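You operate a simulated robot arm through the tools that you are given. There is no shell and no other tool.

The job below is to be done with a simulated robot arm. You get a single attempt, and the scene is never put back.

## Task
Scrub the brown stain off the washstand with soap, then wipe off the water mark.
Fine: nail brush pressed on the soap for the stain, yellow dust cloth for the mark; put both back. Set down upright: nail brush. What is to be rubbed or washed off counts as gone when no trace of it is left.

The check looks at the end state, three seconds after you hand in, the way a careful person would. Anything else that was tipped, shoved, dropped, spilled or broken makes it a failure. Flat cloth is picked up by pressing the open fingertips on it (5 to 10 N) and closing them slowly along it; thin cloth reads only 2 to 8 mm in the jaws.

## Robot
A 7-joint arm with a two-finger parallel gripper, fixed in place. Base frame: the origin is on the floor under the middle of its stand, x ahead of it, y to its left, z up; the work surface is at about z = 80. Lengths are in cm, angles in rad, forces in N, time in s.
It reaches about 147.9 cm from its shoulder. Its first joint turns from -2.897 to 2.897 rad. Payload 4.4 kg.
The TCP is the grasp point between the finger pads, 2.3 cm short of the fingertips. In the tool frame z runs along the fingers and y along their closing line. Largest opening 9.4 cm; finger width 3.8, thickness 1; the body of the gripper, 5.4 by 9.6 cm, starts 3.9 cm behind the TCP.
Orientation is that of the tool frame in the base frame, as a unit quaternion [x, y, z, w]. With the fingers straight down and closing along the base's y, the tool's x points along the base's -x, its y along +y and its z along -z.

## Interface
- The arm moves only by the tool send_rows. Its argument "rows" is a list of rows, each an object of numbers (a shift or turn left out is 0, a gripper value left out holds the last): "x", "y", "z": the shift along the tool's x, y, z in cm; "rx", "ry", "rz": the turn, a rotation vector about the tool's x, y, z in rad; "hand": the finger opening in cm, from 0 to 9.4. In form: [{"x": .., "y": .., "z": .., "rx": .., "ry": .., "rz": .., "hand": ..}, ...]. A call has 1 to 20 rows; each row is the pose to reach, as a shift and turn from the pose commanded when the call began, along the tool's axes at that moment. Rows are played at 5 a second. More than 5 cm and 0.15 rad between two rows, or a gripper value outside its range, and nothing of the call is played. A pose out of reach is approached as far as the arm can. The call stops where the force on the tool passes 40 N (or 10 N more than at its start, if that is more) or the arm is blocked; 0.2 s more then pass. Each finger travels about 7.2 cm/s and halts on what it meets, pressing with about 38 N; the grip force reading is that of the motor and also rises with nothing between the fingers. The clock runs only during rows and for 0.2 s after the last one: add rows that repeat a pose to give the fingers time. The reply holds the time, the measured pose of the TCP, the force on the tool along the base axes, the opening and the grip force, in the units named above and with some noise, with the torque about the TCP (base axes, N m) and any sound that the robot's microphone picked up.
- Cameras (640 x 400 px; columns grow to the right, rows downward): "scene" is fixed at [21.99, 49.9, 156.14]; the picture's right is [-0.67, -0.74, 0.00], its down [-0.48, 0.43, -0.77] and it looks along [0.57, -0.52, -0.64] (base axes); focal length 358 px, centre (320, 200). "wrist" rides on the gripper at [8.6, 1.6, -7.4] in the tool frame; the picture's right is [-0.18, 0.98, 0.00], its down [-0.58, -0.11, -0.81] and it looks along [-0.79, -0.15, 0.59] (tool axes); focal length 243 px, centre (320, 200).
- snapshot(camera): a new picture of that camera. The clock stands still meanwhile.
- measure_at(camera, pixels): for up to 12 pixels [column, row] of the newest picture of that camera ("zoom" is the newest enlarged one), the place [x, y, z] in the base frame of the surface seen there, good to about 0.3 cm. The clock stands still meanwhile.
- close_up(camera, box): a new picture of the part [left, top, right, bottom] of that camera's present view, enlarged. The clock stands still meanwhile.
- sign_off(): hands the job in; it is judged then, once.

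Unless the task says otherwise, let go and move clear before handing in.

The tools are called after "Emit:" as name(argument=value, ...) on one line, values as JSON. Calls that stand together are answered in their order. send_rows: Moves the arm, as the interface text tells. Its arguments: {"type":"object","properties":{"rows":{"type":"array","items":{"type":"object","properties":{"x":{"type":"number"},"y":{"type":"number"},"z":{"type":"number"},"rx":{"type":"number"},"ry":{"type":"number"},"rz":{"type":"number"},"hand":{"type":"number"}}}}},"required":["rows"]} The other tools are called the same way: snapshot (camera) takes a picture; measure_at (camera, pixels) gives the place of the surface under pixels of a picture; close_up (camera, box) takes an enlarged picture of a part of a camera's view; sign_off () hands the job in.

At the start:

```text
time: 0.0
eef_pos: [76.08, 11.8, 110.42]
tool_rot: [0.0, 1.0, 0.0, 0.0]
wrist_force: [0.6, -0.4, -0.7]
moment: [0.0, 0.03, -0.02]
finger_gap: 9.4
finger_force: 0.1
```

scene: 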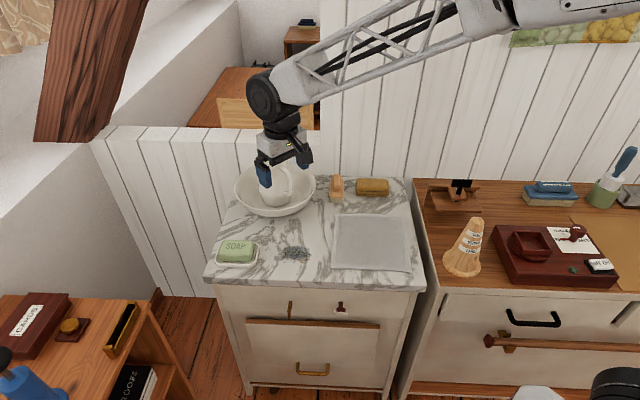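
wrist: 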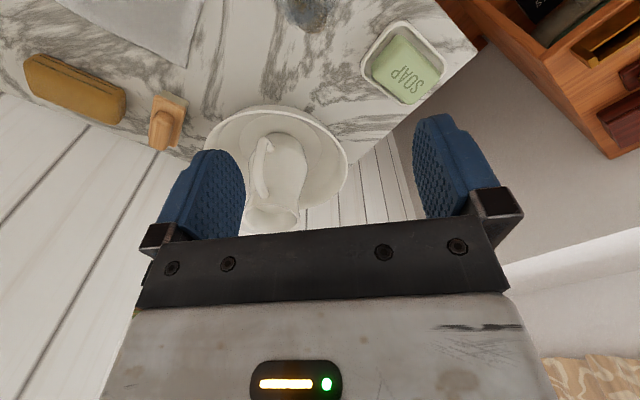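

The scene shows the washstand with soap dish (235,250), a dark stain at about (295,253), a nail brush at (336,188), a yellow cloth at (372,187) and a grey towel at (372,243). I'll take enlarged views before moving.

Emit:
close_up(camera="scene", box=[200, 160, 430, 304])

Emit:
close_up(camera="wrist", box=[0, 0, 480, 240])

```text
2.78 times, centred on (315, 232) of scene
```

zoom: 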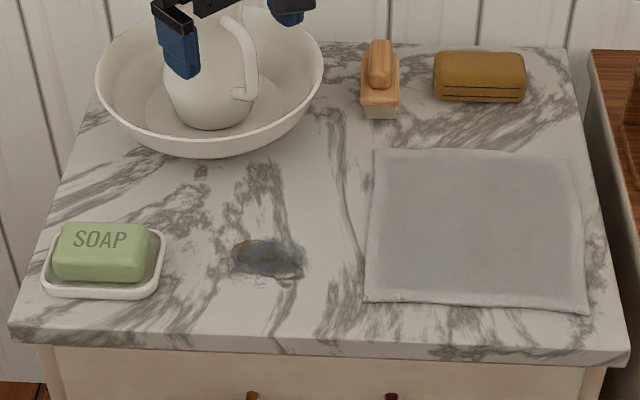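

```text
1.33 times, centred on (240, 120) of wrist
```

zoom: 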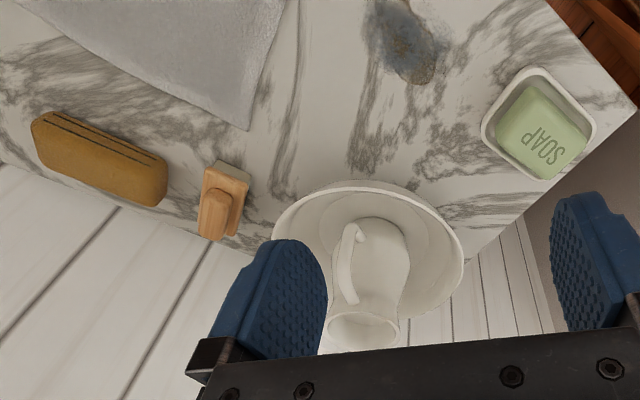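

The blotch at scene (295,253) shows both brownish and blue-grey parts. I'll zoom in more and measure key points.

Emit:
close_up(camera="scene", box=[265, 230, 329, 270])

Emit:
measure_at(camera="scene", pixels=[[284, 253], [309, 253], [296, 246], [298, 262], [237, 246], [220, 262], [257, 262], [337, 178], [337, 199], [372, 182], [357, 194], [388, 194]])

Emit:
measure_at(camera="wrist", pixels=[[280, 8], [325, 50], [400, 70], [365, 70], [445, 85], [405, 25], [405, 103], [155, 130], [183, 105], [30, 70], [120, 105], [75, 80]])

```text
10.00 times, centred on (297, 250) of scene
```

zoom: 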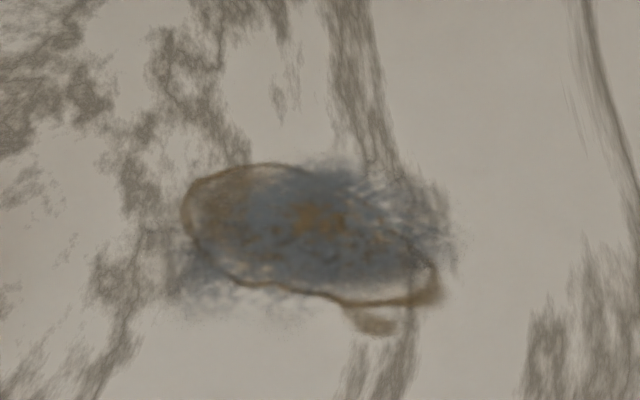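

```text
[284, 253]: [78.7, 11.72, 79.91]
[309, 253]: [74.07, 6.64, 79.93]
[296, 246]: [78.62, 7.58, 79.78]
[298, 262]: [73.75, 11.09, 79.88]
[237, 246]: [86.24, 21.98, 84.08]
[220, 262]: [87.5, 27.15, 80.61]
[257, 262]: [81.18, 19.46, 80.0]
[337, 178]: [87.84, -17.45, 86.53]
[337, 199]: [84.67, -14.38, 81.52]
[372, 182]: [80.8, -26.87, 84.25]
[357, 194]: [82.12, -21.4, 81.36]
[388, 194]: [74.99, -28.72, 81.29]
```

```text
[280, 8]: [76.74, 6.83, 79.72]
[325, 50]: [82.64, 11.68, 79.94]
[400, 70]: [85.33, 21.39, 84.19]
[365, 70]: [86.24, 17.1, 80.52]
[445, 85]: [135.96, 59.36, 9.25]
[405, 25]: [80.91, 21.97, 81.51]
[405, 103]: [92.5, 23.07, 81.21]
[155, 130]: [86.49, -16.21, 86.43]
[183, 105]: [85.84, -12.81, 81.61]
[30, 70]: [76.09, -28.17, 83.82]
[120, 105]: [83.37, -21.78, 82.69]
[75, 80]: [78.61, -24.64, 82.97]
```

The brown stain (ring with specks) and the blue-grey water mark overlap near (76.5, 9). Next I'll measure the table edges, brush, cloth and soap in detail.

Emit:
close_up(camera="scene", box=[320, 165, 400, 215])

Emit:
measure_at(camera="zoom", pixels=[[130, 90], [100, 200], [180, 200], [100, 250], [180, 250], [140, 280], [300, 130], [540, 130], [280, 200], [520, 200], [300, 250], [530, 260]])

Emit:
measure_at(camera="scene", pixels=[[208, 278], [424, 288], [403, 182], [335, 215], [406, 220], [411, 270], [332, 266], [240, 185], [318, 190], [275, 216], [245, 240], [228, 255]])

```text
8.00 times, centred on (360, 190) of scene
```

zoom: 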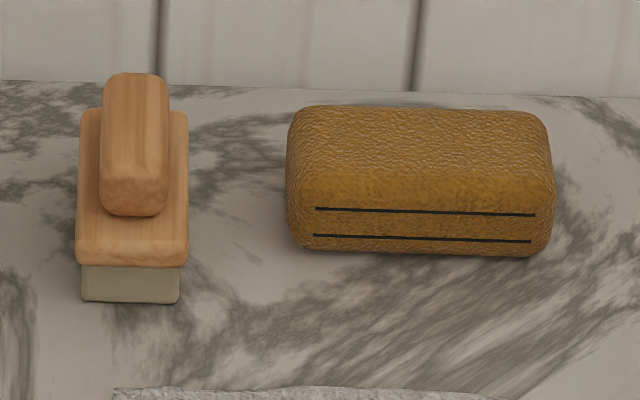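

```text
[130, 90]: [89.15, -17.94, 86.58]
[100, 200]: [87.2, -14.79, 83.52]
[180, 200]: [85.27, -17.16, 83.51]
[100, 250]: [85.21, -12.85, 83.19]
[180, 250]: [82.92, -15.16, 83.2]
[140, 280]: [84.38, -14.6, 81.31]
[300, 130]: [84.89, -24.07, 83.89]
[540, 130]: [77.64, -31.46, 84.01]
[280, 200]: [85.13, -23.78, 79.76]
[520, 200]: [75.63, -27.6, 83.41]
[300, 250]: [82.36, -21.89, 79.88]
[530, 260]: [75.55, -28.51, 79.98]
```

```text
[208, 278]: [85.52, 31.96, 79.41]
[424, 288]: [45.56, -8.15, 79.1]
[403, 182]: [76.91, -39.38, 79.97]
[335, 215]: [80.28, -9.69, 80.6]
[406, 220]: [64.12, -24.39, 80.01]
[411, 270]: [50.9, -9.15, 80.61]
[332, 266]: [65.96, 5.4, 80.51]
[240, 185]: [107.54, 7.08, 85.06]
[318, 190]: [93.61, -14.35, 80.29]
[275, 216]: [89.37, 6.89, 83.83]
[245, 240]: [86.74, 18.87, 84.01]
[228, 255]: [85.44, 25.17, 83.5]
```

The table runs diagonally: brush knob is near (87.8,-17.5,86.5) with its long axis away from the scene camera, so I turn the gripper 0.75 rad and travel high above the brush to look at it with the wrist camera.

Emit:
send_rows(rows=[{"x": -1, "y": -2.8, "rz": 0.075}, {"x": -2, "y": -5.6, "rz": 0.15}, {"x": -3, "y": -8.4, "rz": 0.225}, {"x": -4, "y": -11.2, "rz": 0.3}, {"x": -5, "y": -14, "rz": 0.375}, {"x": -6, "y": -16.8, "rz": 0.45}, {"x": -7, "y": -19.6, "rz": 0.525}, {"x": -8, "y": -22.4, "rz": 0.6}, {"x": -9, "y": -25.2, "rz": 0.675}, {"x": -10, "y": -28, "rz": 0.75}, {"x": -10, "y": -28, "z": 3, "rz": 0.75}, {"x": -10, "y": -28, "z": 6, "rz": 0.75}])

Emit:
snapshot(camera="wrist")

Emit:
snapshot(camera="scene")

```text
time: 2.6
eef_pos: [86.13, -16.18, 104.4]
tool_rot: [0.366, 0.931, 0.0, 0.0]
wrist_force: [-0.6, 0.0, 0.6]
moment: [0.01, 0.0, -0.04]
finger_gap: 9.39
finger_force: 0.0
```

```text
taken
```

wrist: 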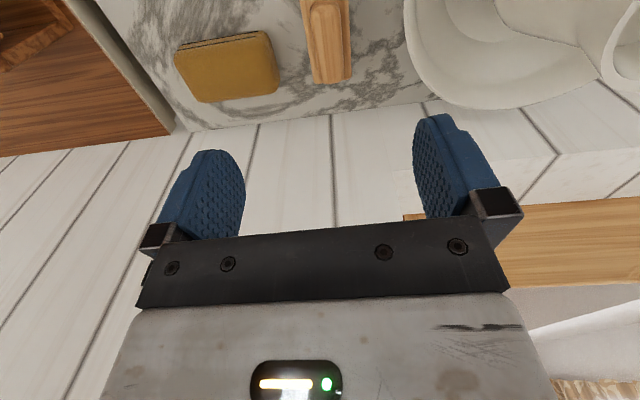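

```text
taken
```

scene: 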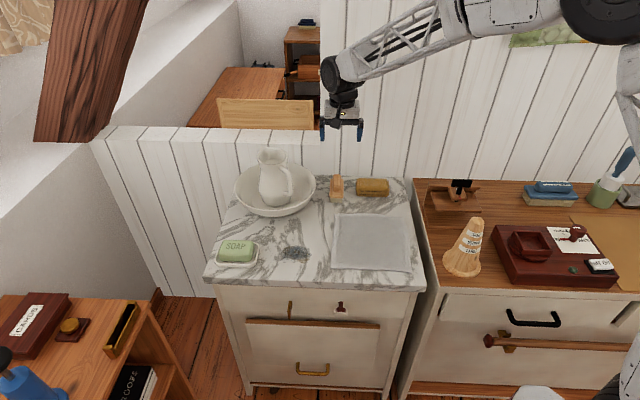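

The scene view is now clear of the arm. I'll move back a bit along tool x so the brush is in full wrist view, and measure wall, pitcher and bowl clearances.

Emit:
send_rows(rows=[{"x": 3}, {"x": 6}, {"x": 6, "z": 2}])

Emit:
snapshot(camera="wrist")

Emit:
close_up(camera="scene", box=[225, 140, 409, 255])

Emit:
measure_at(camera="scene", pixels=[[272, 151], [260, 157], [288, 160], [291, 175], [236, 190], [313, 182], [275, 212], [268, 170], [325, 176], [355, 172], [380, 174], [330, 150]])

```text
time: 3.4
eef_pos: [81.57, -12.07, 102.32]
tool_rot: [0.367, 0.93, 0.0, -0.001]
wrist_force: [-0.6, -0.8, 0.0]
moment: [0.02, 0.0, 0.02]
finger_gap: 9.42
finger_force: 0.1
```

```text
taken
```

wrist: 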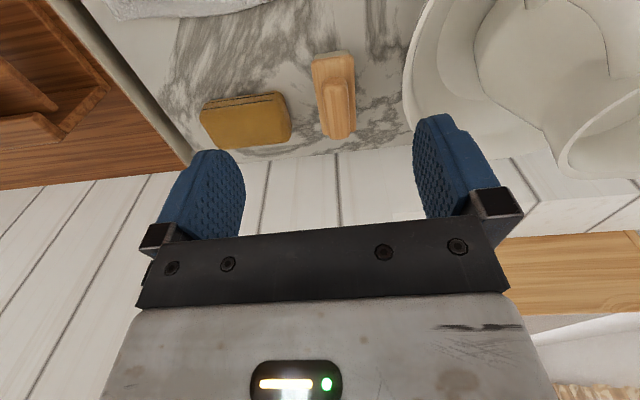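

```text
3.48 times, centred on (317, 198) of scene
```

zoom: 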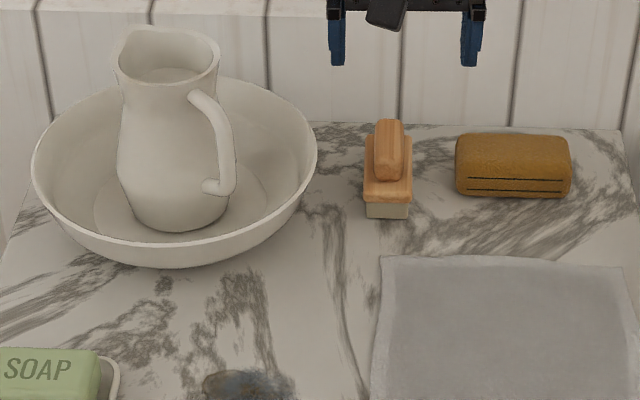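

```text
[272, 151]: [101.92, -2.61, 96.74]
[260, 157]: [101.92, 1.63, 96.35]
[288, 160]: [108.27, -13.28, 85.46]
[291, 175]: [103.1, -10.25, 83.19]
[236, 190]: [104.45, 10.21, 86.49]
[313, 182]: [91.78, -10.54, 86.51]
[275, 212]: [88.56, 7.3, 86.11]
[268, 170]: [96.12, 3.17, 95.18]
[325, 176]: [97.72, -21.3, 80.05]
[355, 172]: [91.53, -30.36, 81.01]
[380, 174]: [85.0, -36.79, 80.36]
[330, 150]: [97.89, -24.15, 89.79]
```

Now the wrist view shows the brush at (335,95): base block and a narrower knob. Measure its details and the yellow cloth's.

Emit:
close_up(camera="wrist", box=[190, 30, 400, 162])

Emit:
measure_at(camera="wrist", pixels=[[323, 90], [350, 90], [338, 90], [328, 130], [350, 130], [336, 100], [313, 70], [350, 60], [333, 62], [338, 134], [328, 110], [350, 110]])

Emit:
measure_at(camera="wrist", pixels=[[205, 110], [284, 97], [220, 145], [288, 135], [245, 120], [250, 143], [240, 97], [210, 130], [290, 115], [245, 105], [260, 130], [230, 130]])

```text
3.03 times, centred on (295, 96) of wrist
```

zoom: 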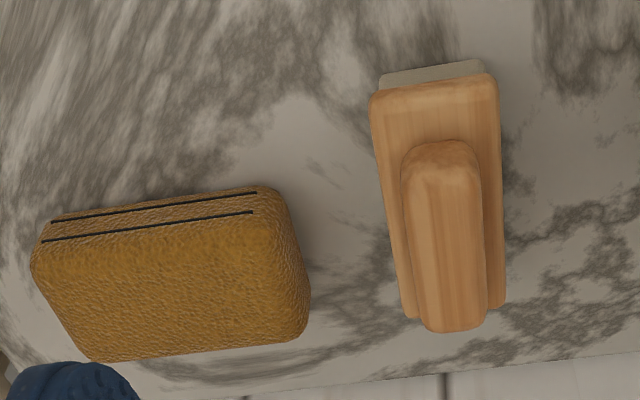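

```text
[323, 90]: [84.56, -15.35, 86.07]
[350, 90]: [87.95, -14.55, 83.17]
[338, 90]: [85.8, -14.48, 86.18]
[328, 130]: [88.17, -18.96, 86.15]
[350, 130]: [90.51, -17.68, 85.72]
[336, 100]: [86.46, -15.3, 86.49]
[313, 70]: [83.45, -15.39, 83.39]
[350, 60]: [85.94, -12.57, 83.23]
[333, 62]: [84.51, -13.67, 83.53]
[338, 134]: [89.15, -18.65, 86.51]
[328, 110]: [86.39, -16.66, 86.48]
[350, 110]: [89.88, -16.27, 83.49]
```

```text
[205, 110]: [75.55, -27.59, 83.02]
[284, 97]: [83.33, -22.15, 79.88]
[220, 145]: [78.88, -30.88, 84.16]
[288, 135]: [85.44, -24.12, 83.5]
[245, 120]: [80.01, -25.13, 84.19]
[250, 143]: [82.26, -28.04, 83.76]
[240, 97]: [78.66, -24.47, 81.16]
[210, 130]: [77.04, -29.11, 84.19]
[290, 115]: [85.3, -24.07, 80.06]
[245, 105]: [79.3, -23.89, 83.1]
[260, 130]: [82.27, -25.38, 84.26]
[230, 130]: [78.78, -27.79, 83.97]
```

Measure the brush edges more exactly from the zoom to get its yaw and width.

Emit:
measure_at(camera="zoom", pixels=[[380, 110], [385, 150], [392, 200], [490, 95], [492, 150], [496, 200], [498, 250], [410, 190], [416, 240], [424, 290], [472, 180], [476, 240]])

Emit:
measure_at(camera="zoom", pixels=[[55, 245], [250, 215], [75, 320], [100, 350], [150, 345], [200, 340], [280, 330], [290, 290], [150, 240], [265, 240], [110, 290], [200, 290]])

```text
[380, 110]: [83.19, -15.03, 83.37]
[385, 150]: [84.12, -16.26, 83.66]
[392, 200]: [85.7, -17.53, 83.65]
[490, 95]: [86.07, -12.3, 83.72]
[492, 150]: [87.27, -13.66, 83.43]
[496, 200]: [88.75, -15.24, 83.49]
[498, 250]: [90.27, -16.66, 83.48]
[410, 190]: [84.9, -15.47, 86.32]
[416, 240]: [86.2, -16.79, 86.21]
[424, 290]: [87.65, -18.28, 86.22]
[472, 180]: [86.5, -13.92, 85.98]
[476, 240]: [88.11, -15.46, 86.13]
```

```text
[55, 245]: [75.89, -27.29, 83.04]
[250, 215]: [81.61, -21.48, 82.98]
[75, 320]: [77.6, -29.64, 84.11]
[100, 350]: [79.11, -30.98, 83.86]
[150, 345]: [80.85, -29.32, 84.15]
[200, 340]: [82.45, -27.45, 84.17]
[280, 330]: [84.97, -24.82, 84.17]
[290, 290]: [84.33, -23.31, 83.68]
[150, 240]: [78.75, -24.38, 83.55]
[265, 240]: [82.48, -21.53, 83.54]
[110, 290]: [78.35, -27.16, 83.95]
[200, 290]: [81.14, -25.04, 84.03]
```

Brush is at 45° (x+y≈71.0; centre about (87.55,-16.55)); knob 2.3 cm wide, top z 86.5, block top z 83.5. I'll align to 45° above it with the fingers at 5 cm and check.

Emit:
send_rows(rows=[{"x": -2.5, "y": 0.25, "z": 0, "rz": 0.012, "hand": 5}, {"x": -5, "y": 0.5, "z": 1, "rz": 0.024, "hand": 5}, {"x": -7.31, "y": 0.745, "z": 3, "rz": 0.035, "hand": 5}, {"x": -7.31, "y": 0.745, "z": 6, "rz": 0.035, "hand": 5}, {"x": -7.31, "y": 0.745, "z": 9, "rz": 0.035, "hand": 5}, {"x": -7.31, "y": 0.745, "z": 11, "rz": 0.035, "hand": 5}, {"x": -7.31, "y": 0.745, "z": 11, "rz": 0.035, "hand": 5}])

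Emit:
snapshot(camera="wrist")

Emit:
close_up(camera="scene", box=[290, 120, 402, 190])

```text
time: 5.0
eef_pos: [87.44, -16.47, 91.21]
tool_rot: [0.383, 0.924, 0.0, 0.0]
wrist_force: [-0.3, 0.6, 0.1]
moment: [-0.03, -0.01, -0.01]
finger_gap: 4.98
finger_force: 0.1
```

```text
taken
```

wrist: 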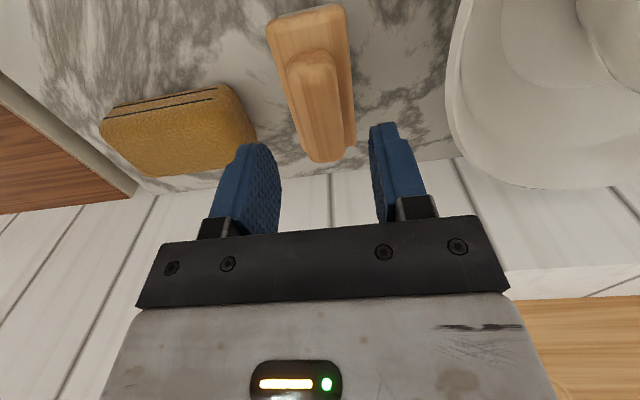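

```text
5.71 times, centred on (346, 155) of scene
```

zoom: 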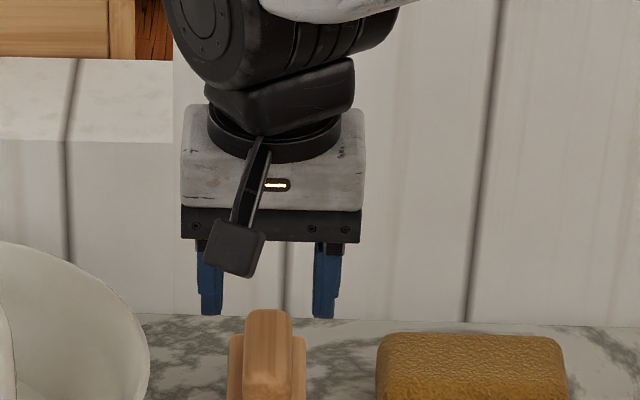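

The knob lies between the fingers' line. Measure the knob's ends to centre on its length.

Emit:
measure_at(camera="wrist", pixels=[[300, 60], [333, 55], [308, 65], [325, 157], [312, 150], [341, 150], [325, 110], [290, 65], [345, 20], [275, 25], [352, 130], [300, 110]])

```text
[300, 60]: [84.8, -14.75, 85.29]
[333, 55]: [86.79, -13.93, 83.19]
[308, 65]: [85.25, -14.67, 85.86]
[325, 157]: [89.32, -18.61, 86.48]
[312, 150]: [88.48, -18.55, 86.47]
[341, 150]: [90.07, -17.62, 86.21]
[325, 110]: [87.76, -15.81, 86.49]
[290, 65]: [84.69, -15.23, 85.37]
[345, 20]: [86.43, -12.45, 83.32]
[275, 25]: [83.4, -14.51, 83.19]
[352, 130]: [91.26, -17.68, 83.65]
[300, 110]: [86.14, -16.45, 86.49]
```

The knob's centre is at about (87.3,-16.1), x+y≈71.1, matching the TCP. I'll descend to z≈86.2 (tips just above the block) and close.

Emit:
send_rows(rows=[{"z": 2}, {"z": 3.8}, {"z": 4.8}, {"z": 4.9}])

Emit:
close_up(camera="scene", box=[300, 150, 380, 200])

```text
time: 6.0
eef_pos: [87.51, -16.46, 86.51]
tool_rot: [0.382, 0.924, 0.0, 0.001]
wrist_force: [-0.4, -0.4, 0.4]
moment: [0.0, -0.01, 0.0]
finger_gap: 5.0
finger_force: 0.0
```

```text
8.00 times, centred on (340, 175) of scene
```

zoom: 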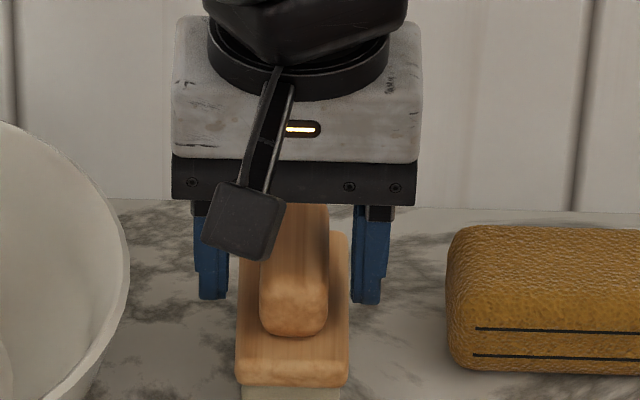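

Fingers straddle the knob with tips at z≈84.2. Lower 0.2 cm and close.

Emit:
send_rows(rows=[{"z": 0.2, "hand": 4.5}, {"z": 0.2, "hand": 3.8}, {"z": 0.2, "hand": 3.1}, {"z": 0.2, "hand": 2.6}, {"z": 0.2, "hand": 2.2}, {"z": 0.2, "hand": 1.8}, {"z": 0.2, "hand": 1.5}, {"z": 0.2, "hand": 1.5}])

Emit:
close_up(camera="scene", box=[300, 150, 380, 200])

```text
time: 7.8
eef_pos: [87.4, -16.48, 86.37]
tool_rot: [0.382, 0.924, 0.001, 0.0]
wrist_force: [1.0, 0.1, 1.0]
moment: [-0.04, -0.05, -0.01]
finger_gap: 2.76
finger_force: 38.4
```

```text
8.00 times, centred on (340, 175) of scene
```

zoom: 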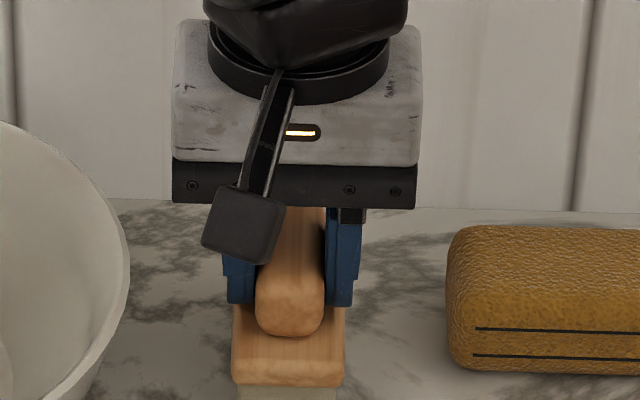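

The grip holds at 2.76 cm on the knob. Lift straight up, then travel around the front of the bowl toward the soap.

Emit:
send_rows(rows=[{"z": -1}, {"z": -3}, {"z": -6}, {"z": -9}, {"z": -12}, {"x": 3, "y": 1, "z": -12}, {"x": 7, "y": 2.4, "z": -12}, {"x": 11, "y": 3.8, "z": -12}, {"x": 15, "y": 5.2, "z": -12}, {"x": 19, "y": 6.5, "z": -12}, {"x": 21, "y": 7.2, "z": -12}])

Emit:
snapshot(camera="wrist")

Emit:
snapshot(camera="scene")

```text
time: 10.2
eef_pos: [77.67, 3.39, 98.17]
tool_rot: [0.383, 0.924, 0.0, 0.0]
wrist_force: [-0.1, 0.2, -1.3]
moment: [-0.01, 0.01, 0.01]
finger_gap: 2.72
finger_force: 37.9
```

```text
taken
```

wrist: 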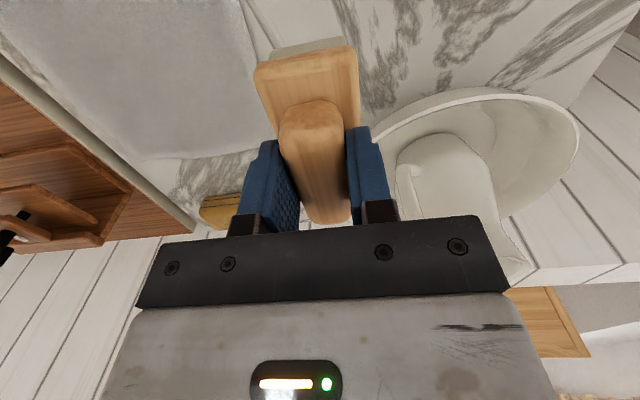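

```text
taken
```

scene: 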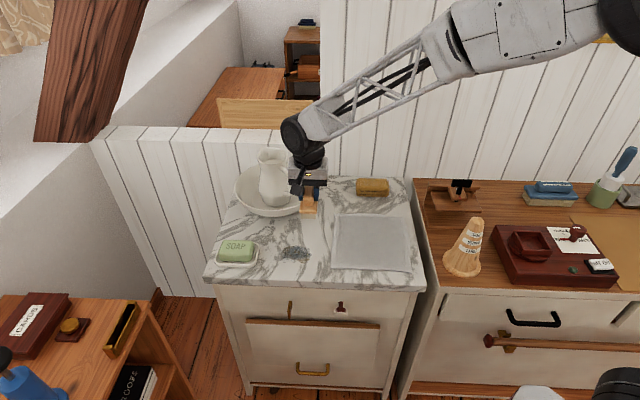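

The brush is held squarely (wrist view, block at (310,85)). Now measure the soap's outline in the scene view.

Emit:
close_up(camera="scene", box=[204, 225, 276, 270])

Emit:
measure_at(camera="scene", pixels=[[224, 241], [252, 241], [219, 259], [252, 259], [237, 250], [237, 242], [237, 256], [222, 250], [252, 250], [215, 263], [258, 263], [238, 265]])

```text
8.89 times, centred on (240, 248) of scene
```

zoom: 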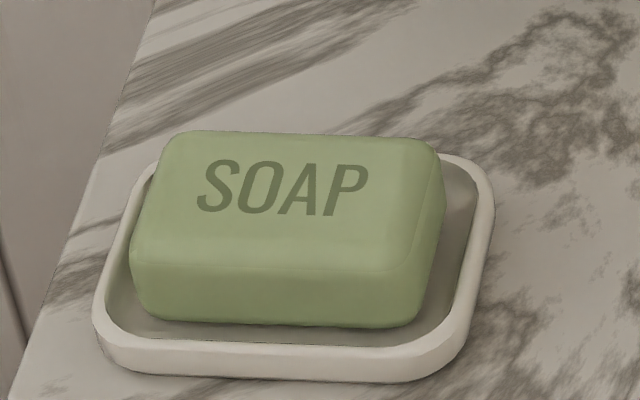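

```text
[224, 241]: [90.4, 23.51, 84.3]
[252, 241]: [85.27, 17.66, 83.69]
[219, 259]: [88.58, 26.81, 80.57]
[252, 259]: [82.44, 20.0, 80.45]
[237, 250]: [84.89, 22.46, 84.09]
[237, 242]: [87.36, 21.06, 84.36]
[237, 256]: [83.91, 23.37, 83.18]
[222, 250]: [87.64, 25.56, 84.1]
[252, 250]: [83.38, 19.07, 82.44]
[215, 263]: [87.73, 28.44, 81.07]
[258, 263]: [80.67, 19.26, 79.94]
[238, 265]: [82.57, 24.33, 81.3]
```

Soap top centre is about (86.1, 22.0, 84.1). Move the brush above it to z≈93.

Emit:
send_rows(rows=[{"x": 1.46, "y": 3.8}, {"x": 2.91, "y": 7.6}, {"x": 4.37, "y": 11.4}, {"x": 5.82, "y": 15.2}, {"x": 7.28, "y": 19.0}, {"x": 7.28, "y": 19.0, "z": 2.5}, {"x": 7.28, "y": 19.0, "z": 5}, {"x": 7.28, "y": 19.0, "z": 5}])

Emit:
close_up(camera="scene", box=[190, 190, 302, 260])

Emit:
snapshot(camera="wrist")

```text
time: 12.0
eef_pos: [86.09, 21.97, 93.14]
tool_rot: [0.383, 0.924, 0.001, 0.0]
wrist_force: [0.9, 0.5, -1.8]
moment: [0.0, -0.03, 0.05]
finger_gap: 2.74
finger_force: 38.0
```

```text
5.71 times, centred on (246, 225) of scene
```

zoom: 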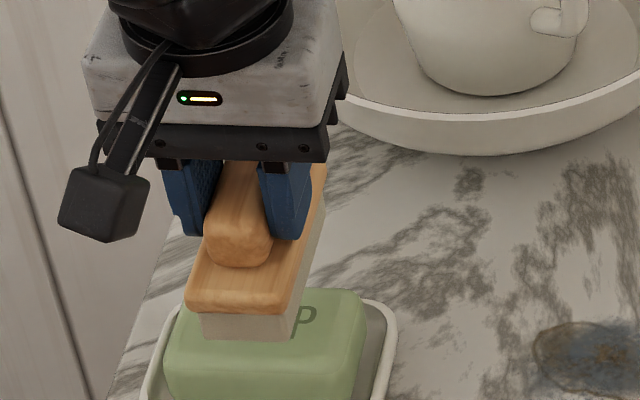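

```text
taken
```

wrist: 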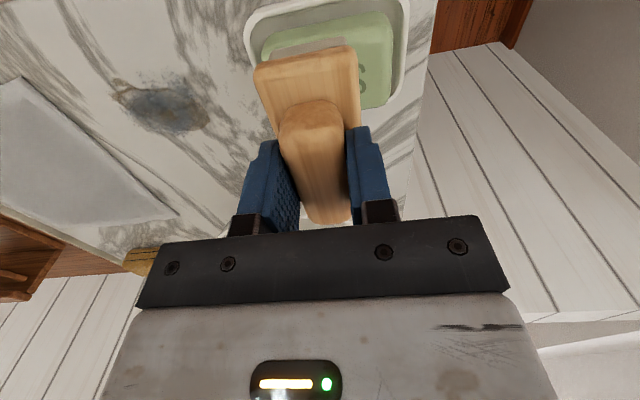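

The brush sits over the soap. Descend slowly and read the force.

Emit:
send_rows(rows=[{"z": 0.8}, {"z": 1.5}, {"z": 2.0}, {"z": 2.3}, {"z": 2.5}, {"z": 2.6}, {"z": 2.6}])

```text
time: 13.6
eef_pos: [86.05, 22.07, 90.75]
tool_rot: [0.383, 0.924, 0.001, 0.001]
wrist_force: [0.2, -0.6, -1.3]
moment: [-0.01, 0.02, 0.04]
finger_gap: 2.72
finger_force: 37.9
```

Emit:
send_rows(rows=[{"z": 0.1}, {"z": 0.2}, {"z": 0.3}, {"z": 0.3}])

Emit:
close_up(camera="scene", box=[190, 210, 286, 270])

```text
time: 14.6
eef_pos: [86.04, 22.0, 90.4]
tool_rot: [0.383, 0.924, 0.001, 0.0]
wrist_force: [-2.6, 0.5, 11.0]
moment: [0.07, 0.24, 0.01]
finger_gap: 2.75
finger_force: 37.9
```

```text
6.67 times, centred on (238, 240) of scene
```

zoom: 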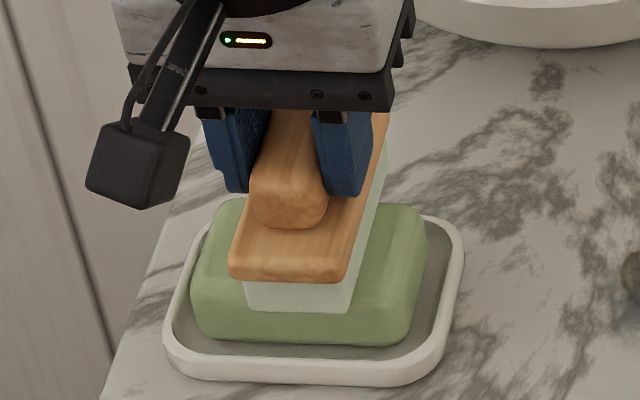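

11 N on the soap, bristles now look lathered (pale, zoom (300,295)). Hold a second, then lift straight up.

Emit:
send_rows(rows=[{"z": 0}, {"z": 0}, {"z": 0}, {"z": 0}, {"z": -0.3}, {"z": -1}, {"z": -2.5}, {"z": -4.5}, {"z": -4.5}])

Emit:
close_up(camera="scene", box=[190, 200, 302, 270])

Emit:
snapshot(camera="scene")

```text
time: 16.6
eef_pos: [86.0, 22.01, 94.83]
tool_rot: [0.383, 0.924, 0.0, 0.0]
wrist_force: [0.7, -0.5, -0.9]
moment: [0.0, 0.0, -0.05]
finger_gap: 2.75
finger_force: 38.0
```

```text
5.71 times, centred on (246, 235) of scene
```

zoom: 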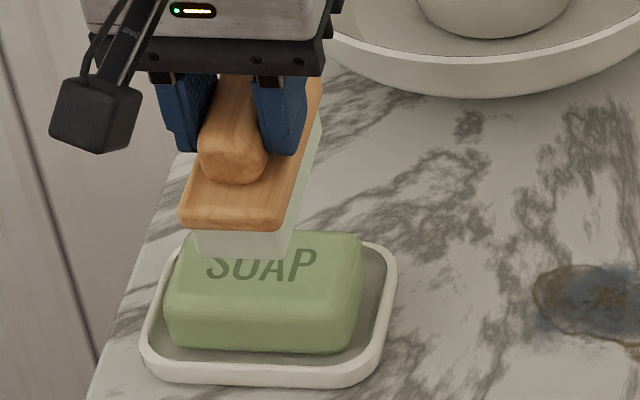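

```text
taken
```

scene: 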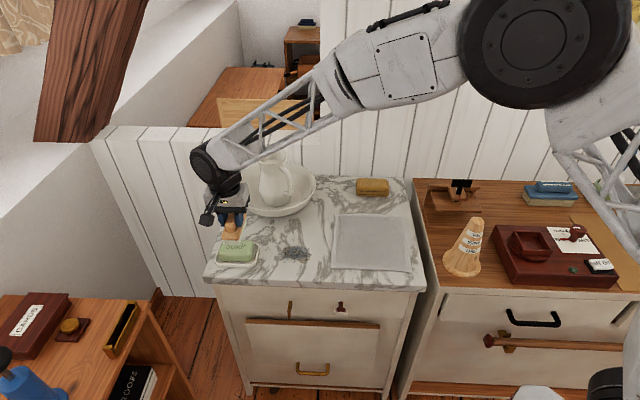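

Soap stayed in place and the bristles are lathered. Now map the stain/mark outline on the table.

Emit:
close_up(camera="scene", box=[265, 230, 329, 270])

Emit:
measure_at(camera="zoom", pixels=[[180, 210], [165, 300], [240, 160], [330, 150], [430, 185], [460, 250], [440, 290], [380, 335], [330, 310], [250, 290], [315, 215], [230, 320]])

```text
10.00 times, centred on (297, 250) of scene
```

zoom: 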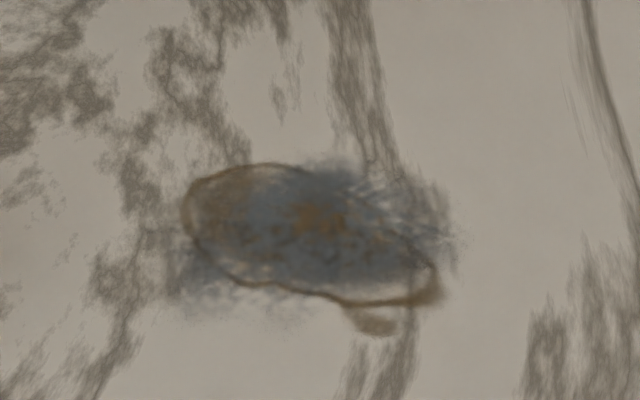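

```text
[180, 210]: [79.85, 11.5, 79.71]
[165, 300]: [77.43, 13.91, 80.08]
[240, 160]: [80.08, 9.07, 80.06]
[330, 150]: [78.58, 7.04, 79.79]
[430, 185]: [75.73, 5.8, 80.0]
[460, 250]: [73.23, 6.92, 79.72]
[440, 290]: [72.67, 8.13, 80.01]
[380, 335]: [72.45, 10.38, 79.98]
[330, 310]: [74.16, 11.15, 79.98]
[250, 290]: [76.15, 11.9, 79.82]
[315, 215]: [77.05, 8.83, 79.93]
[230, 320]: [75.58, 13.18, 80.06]
```

The blotch spans s≈56.5–65 (along the table) and t≈43.5–51 (depth), clear of towel and dish. Move the brush over its centre, just above the surface.

Emit:
send_rows(rows=[{"x": -0.5, "y": -4}, {"x": -1.0, "y": -8}, {"x": -1.5, "y": -12}, {"x": -1.97, "y": -15.7}, {"x": -1.97, "y": -15.7, "z": 3}, {"x": -1.97, "y": -15.7, "z": 5.5}, {"x": -1.97, "y": -15.7, "z": 7.2}, {"x": -1.97, "y": -15.7, "z": 7.9}, {"x": -1.97, "y": -15.7, "z": 8.2}, {"x": -1.97, "y": -15.7, "z": 8.2}])

Emit:
close_up(camera="scene", box=[240, 200, 352, 270])

```text
time: 18.8
eef_pos: [76.3, 9.47, 86.81]
tool_rot: [0.382, 0.924, 0.0, 0.0]
wrist_force: [-0.1, 0.4, -1.5]
moment: [0.0, -0.02, -0.01]
finger_gap: 2.75
finger_force: 38.1
```

```text
5.71 times, centred on (296, 235) of scene
```

zoom: 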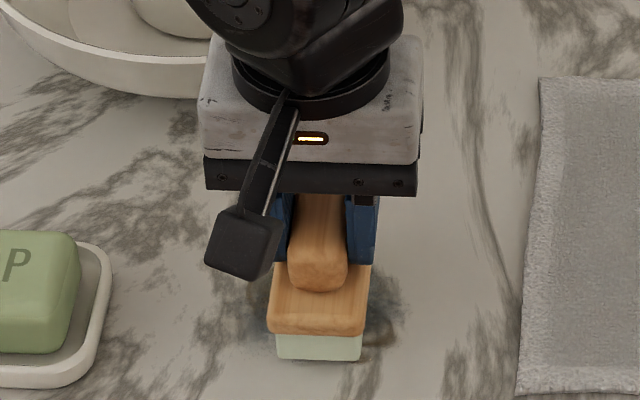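

Brush is just above the stain (zoom, stain edges visible at (245,325) and (385,320)). Lower to contact.

Emit:
send_rows(rows=[{"z": 0.2}, {"z": 0.4}, {"z": 0.5}, {"z": 0.6}, {"z": 0.6}])

```text
time: 20.0
eef_pos: [76.34, 9.49, 86.2]
tool_rot: [0.383, 0.924, 0.0, 0.001]
wrist_force: [-9.0, -1.7, 34.8]
moment: [-0.16, 0.14, -0.01]
finger_gap: 2.75
finger_force: 37.8
```

Contact force is 34.8 N, too much; back off 0.15 cm.

Emit:
send_rows(rows=[{"z": -0.15}, {"z": -0.15}])

```text
time: 20.6
eef_pos: [76.3, 9.31, 86.22]
tool_rot: [0.383, 0.924, 0.0, 0.001]
wrist_force: [7.2, -1.9, 13.9]
moment: [-0.5, -0.79, 0.2]
finger_gap: 2.73
finger_force: 38.0
```

Now ~14 N. Scrub with strokes along the table over the stain.

Emit:
send_rows(rows=[{"y": -1.3}, {"y": -2.6}, {"y": -3.9}, {"y": -2.6}, {"y": -1.3}, {"y": 0}, {"y": 1.3}, {"y": 2.6}, {"y": 3.9}, {"y": 2.6}, {"y": 1.3}, {"y": 0}, {"y": -1.3}, {"y": -2.6}, {"y": -3.9}, {"y": -2.6}, {"y": -1.3}, {"y": 0}])

Emit:
close_up(camera="scene", box=[240, 200, 352, 270])

```text
time: 24.4
eef_pos: [76.29, 9.45, 86.21]
tool_rot: [0.382, 0.924, 0.0, 0.001]
wrist_force: [-1.6, -4.9, 10.7]
moment: [-0.1, 0.22, 0.1]
finger_gap: 2.76
finger_force: 38.3
```

```text
5.71 times, centred on (296, 235) of scene
```

zoom: 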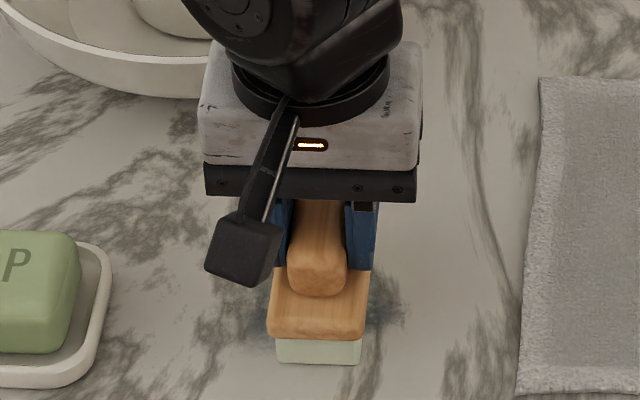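

Force stays ~11 N and the visible brown is fading (zoom (365,335)). Continue with strokes offset to front and back.

Emit:
send_rows(rows=[{"x": 1.2, "y": 0}, {"x": 1.2, "y": 1.3}, {"x": 1.2, "y": 2.6}, {"x": 1.2, "y": 4.0}, {"x": 1.2, "y": 2.6}, {"x": 1.2, "y": 1.3}, {"x": 1.2, "y": 0}, {"x": 1.2, "y": -1.3}, {"x": 1.2, "y": -2.6}, {"x": 1.2, "y": -4.0}, {"x": 0, "y": -4.0}, {"x": -1.2, "y": -4.0}, {"x": -1.2, "y": -2.6}, {"x": -1.2, "y": -1.3}, {"x": -1.2, "y": 0}, {"x": -1.2, "y": 1.3}, {"x": -1.2, "y": 2.6}, {"x": -1.2, "y": 4.0}, {"x": -0.6, "y": 4.0}, {"x": 0, "y": 4.0}])

Emit:
close_up(camera="scene", box=[240, 200, 352, 270])

```text
time: 28.6
eef_pos: [79.14, 12.35, 86.12]
tool_rot: [0.383, 0.924, 0.0, 0.0]
wrist_force: [-0.1, 0.5, -0.4]
moment: [-0.01, 0.04, -0.01]
finger_gap: 2.78
finger_force: 37.4
```

```text
5.71 times, centred on (296, 235) of scene
```

zoom: 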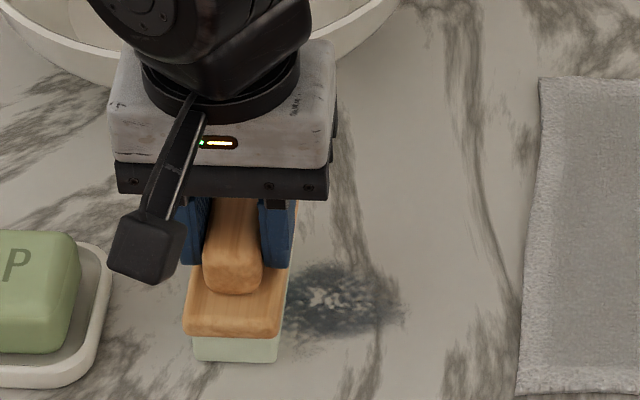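

Force is ~0 here now, so the brush shifted a touch in the grip. Lift a little and move aside to see the whole spot.

Emit:
send_rows(rows=[{"z": -1}, {"z": -3}, {"z": -5}, {"x": -3, "z": -6}, {"x": -7, "z": -7}, {"x": -7, "z": -7}])

Emit:
close_up(camera="scene", box=[265, 230, 329, 270])

Emit:
snapshot(camera="wrist")

Emit:
snapshot(camera="scene")

```text
time: 30.0
eef_pos: [83.99, 7.32, 93.15]
tool_rot: [0.382, 0.924, 0.0, 0.0]
wrist_force: [-21.5, 9.0, 4.5]
moment: [0.48, 1.12, 0.07]
finger_gap: 2.78
finger_force: 38.3
```

```text
10.00 times, centred on (297, 250) of scene
```

zoom: 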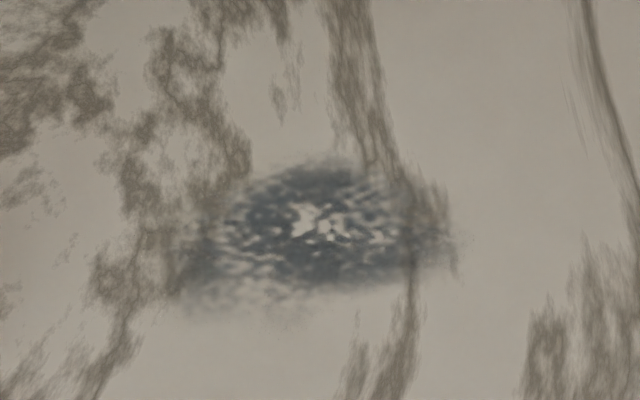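

```text
taken
```

wrist: 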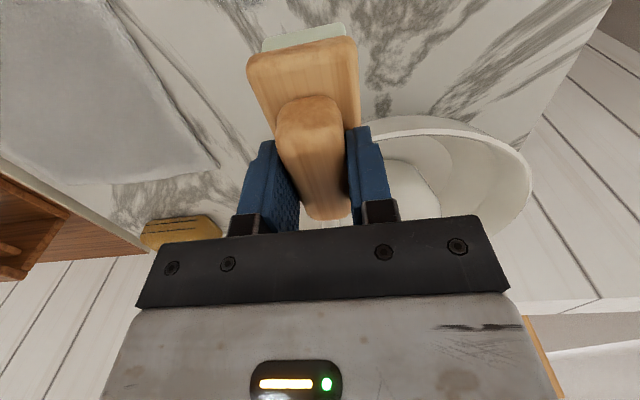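

```text
taken
```

scene: 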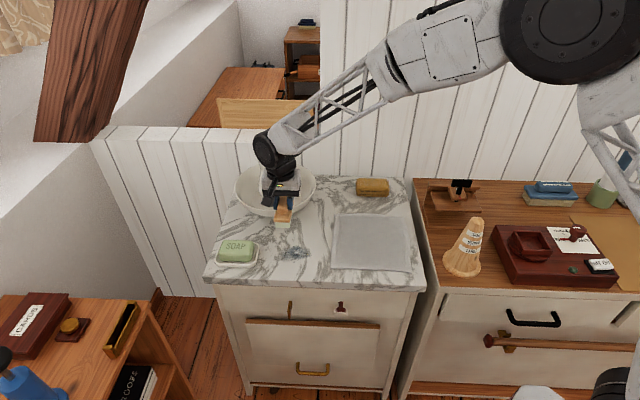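

The brown is fully gone in the zoom; only the blue-grey mark remains. But the force reads [-21.5, 9, 4.5] — the brush's back end is touching the bowl rim, so I retreat right away.

Emit:
send_rows(rows=[{"x": 1}, {"x": 2.5}, {"x": 4.5}, {"x": 4.5}])

Emit:
snapshot(camera="scene")

Emit:
close_up(camera="scene", box=[225, 140, 409, 255])

```text
time: 31.0
eef_pos: [80.95, 10.55, 93.17]
tool_rot: [0.383, 0.924, 0.0, 0.0]
wrist_force: [0.5, -0.7, -1.2]
moment: [0.01, 0.0, -0.04]
finger_gap: 2.74
finger_force: 38.0
```

```text
taken
```

scene: 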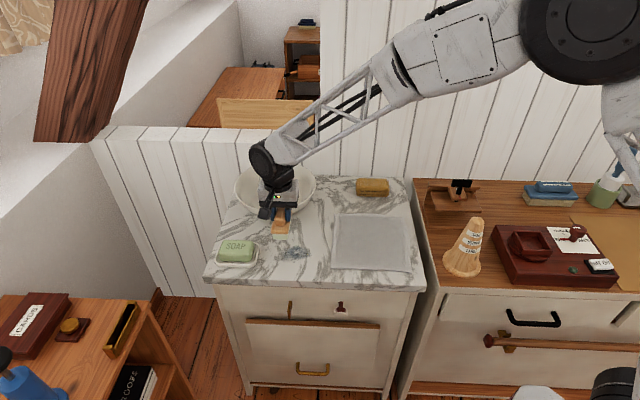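

```text
3.48 times, centred on (317, 198) of scene
```

zoom: 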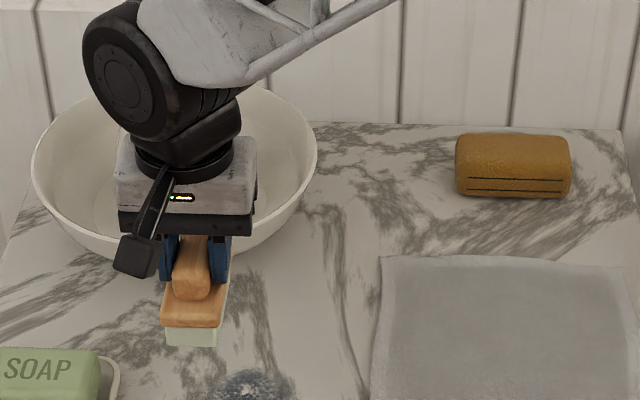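

Force is back to zero and the bowl's rim is at the same pixels ((32,160) to (317,155) zoom) as before. Check how the brush sits in the grip.

Emit:
close_up(camera="scene", box=[245, 180, 309, 240])

Emit:
close_up(camera="wrist", box=[200, 0, 440, 240])

Emit:
measure_at(camera="wrist", pixels=[[265, 70], [345, 60], [300, 85], [310, 115], [320, 150], [325, 190], [310, 45], [300, 105], [330, 105]])

```text
6.67 times, centred on (277, 210) of scene
```

zoom: 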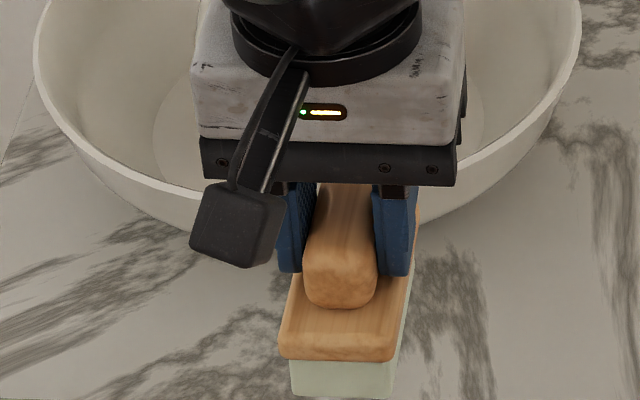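

```text
1.67 times, centred on (320, 120) of wrist
```

zoom: 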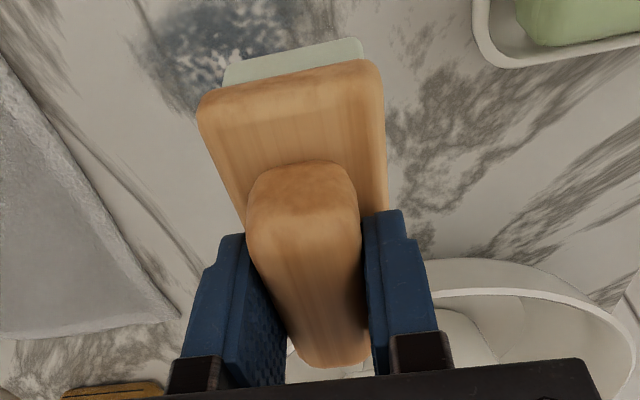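

```text
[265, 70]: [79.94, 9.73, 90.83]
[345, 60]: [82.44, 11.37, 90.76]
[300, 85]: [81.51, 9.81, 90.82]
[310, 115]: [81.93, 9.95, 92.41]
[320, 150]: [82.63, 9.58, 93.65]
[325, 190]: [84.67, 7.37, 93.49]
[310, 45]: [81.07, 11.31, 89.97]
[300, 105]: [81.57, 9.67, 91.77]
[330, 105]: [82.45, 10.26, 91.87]
```

Brush slid up ~0.4 cm in the grip but is still straight. Inspect the spot closely for any brown trace before putting the brush back.

Emit:
close_up(camera="scene", box=[277, 240, 316, 265])

Emit:
snapshot(camera="wrist")

Emit:
measure_at(camera="wrist", pixels=[[265, 70], [345, 60], [300, 85], [275, 100], [352, 100], [320, 150], [325, 200], [310, 42]])

```text
16.00 times, centred on (296, 252) of scene
```

zoom: 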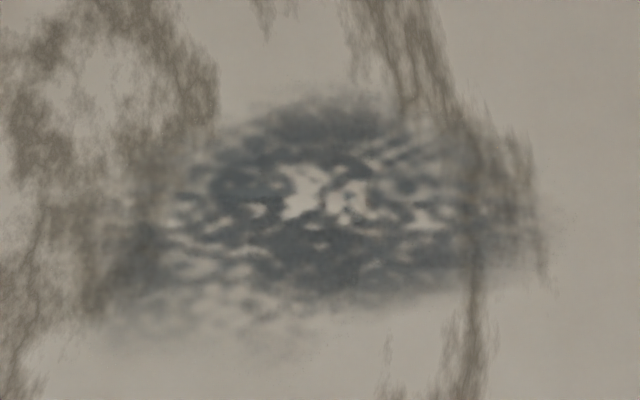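

```text
taken
```

wrist: 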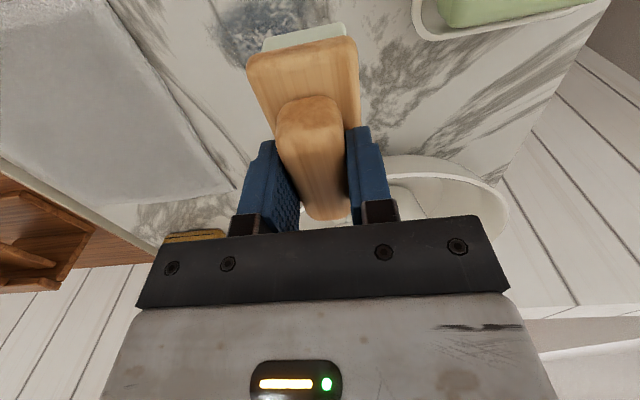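

```text
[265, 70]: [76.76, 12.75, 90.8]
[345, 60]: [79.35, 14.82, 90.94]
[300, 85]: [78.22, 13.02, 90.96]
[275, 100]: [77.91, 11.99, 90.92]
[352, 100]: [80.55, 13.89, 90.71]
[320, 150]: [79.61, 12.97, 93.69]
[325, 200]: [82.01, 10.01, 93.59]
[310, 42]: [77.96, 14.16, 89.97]
```

Only blue-grey is visible, with maybe a faint tan fleck at (370,232); I'll do another light scrubbing pass at the centre to be thorough.

Emit:
send_rows(rows=[{"x": 1, "y": -1.4}, {"x": 2.8, "y": -4}, {"x": 2.8, "y": -4, "z": 2.5}, {"x": 2.8, "y": -4, "z": 5}, {"x": 2.8, "y": -4, "z": 6.4}, {"x": 2.8, "y": -4, "z": 7.0}, {"x": 2.8, "y": -4, "z": 7.0}])

```text
time: 32.6
eef_pos: [76.15, 9.7, 86.26]
tool_rot: [0.383, 0.924, 0.001, 0.001]
wrist_force: [-5.8, 4.3, 27.6]
moment: [-0.54, -0.46, -0.12]
finger_gap: 2.77
finger_force: 37.8
```

Emit:
send_rows(rows=[{"z": -0.1}, {"z": -0.1}])

```text
time: 33.2
eef_pos: [76.06, 9.7, 86.32]
tool_rot: [0.382, 0.924, 0.0, 0.0]
wrist_force: [6.4, 3.4, 19.5]
moment: [-0.46, -0.85, 0.35]
finger_gap: 2.73
finger_force: 39.0
```

Emit:
send_rows(rows=[{"z": -0.05, "y": -1.2}, {"z": -0.05, "y": -2.4}, {"z": -0.05, "y": -3.6}, {"z": -0.05, "y": -2.4}, {"z": -0.05, "y": -1.2}, {"z": -0.05, "y": 0}, {"z": -0.05, "y": 1.2}, {"z": -0.05, "y": 2.4}, {"z": -0.05, "y": 3.6}, {"z": -0.05, "x": -0.8, "y": 3.6}, {"z": -0.05, "x": -0.8, "y": 2.4}, {"z": -0.05, "x": -0.8, "y": 1.2}, {"z": -0.05, "x": -0.8, "y": 0}, {"z": -0.05, "x": -0.8, "y": -1.2}, {"z": -0.05, "x": -0.8, "y": -2.4}, {"z": -0.05, "x": -0.8, "y": -3.6}, {"z": -0.05, "x": 0, "y": -2.4}, {"z": -0.05, "x": 0, "y": -1.2}, {"z": -0.05, "x": 0, "y": 0}])

```text
time: 37.2
eef_pos: [76.04, 9.76, 86.35]
tool_rot: [0.383, 0.924, 0.001, 0.0]
wrist_force: [0.7, 0.1, -2.2]
moment: [0.01, 0.01, 0.03]
finger_gap: 2.78
finger_force: 37.7
```

Force has eased to zero; lift high and move right so the spot is visible.

Emit:
send_rows(rows=[{"z": -2}, {"z": -5}, {"z": -9}, {"z": -13}, {"z": -13, "y": -4}, {"z": -13, "y": -8}, {"z": -13, "y": -10.5}, {"z": -13, "y": -10.5}])

Emit:
snapshot(camera="scene")

Emit:
close_up(camera="scene", box=[277, 240, 316, 265])

Emit:
snapshot(camera="wrist")

```text
time: 39.0
eef_pos: [68.51, 2.4, 99.49]
tool_rot: [0.383, 0.924, 0.001, 0.0]
wrist_force: [-0.2, 0.6, -1.3]
moment: [0.01, -0.01, 0.02]
finger_gap: 2.74
finger_force: 38.2
```

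```text
taken
```

scene: 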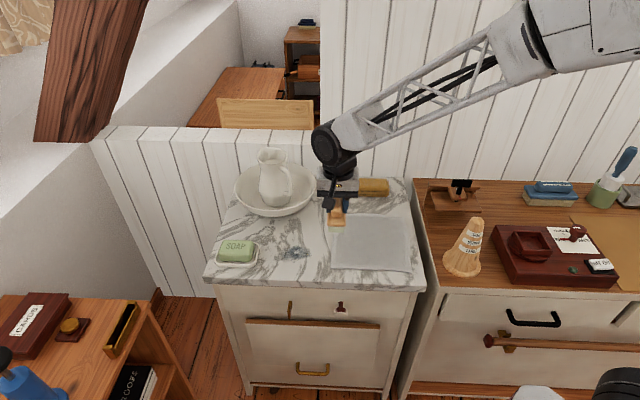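

```text
16.00 times, centred on (296, 252) of scene
```

zoom: 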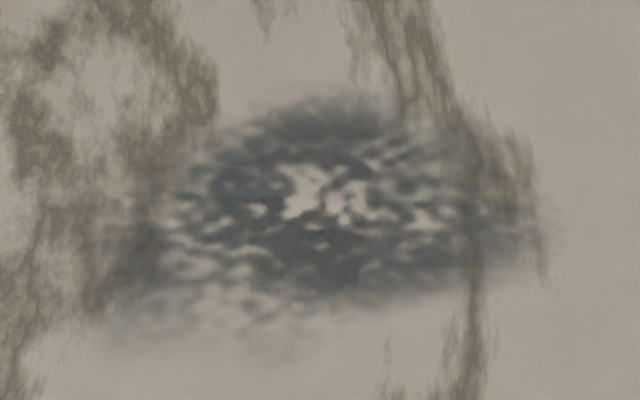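

```text
taken
```

wrist: 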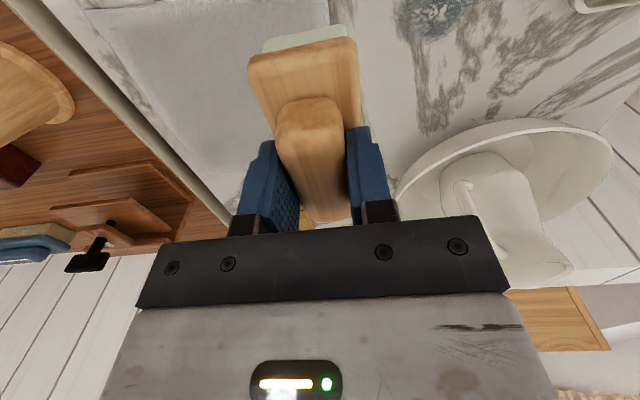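

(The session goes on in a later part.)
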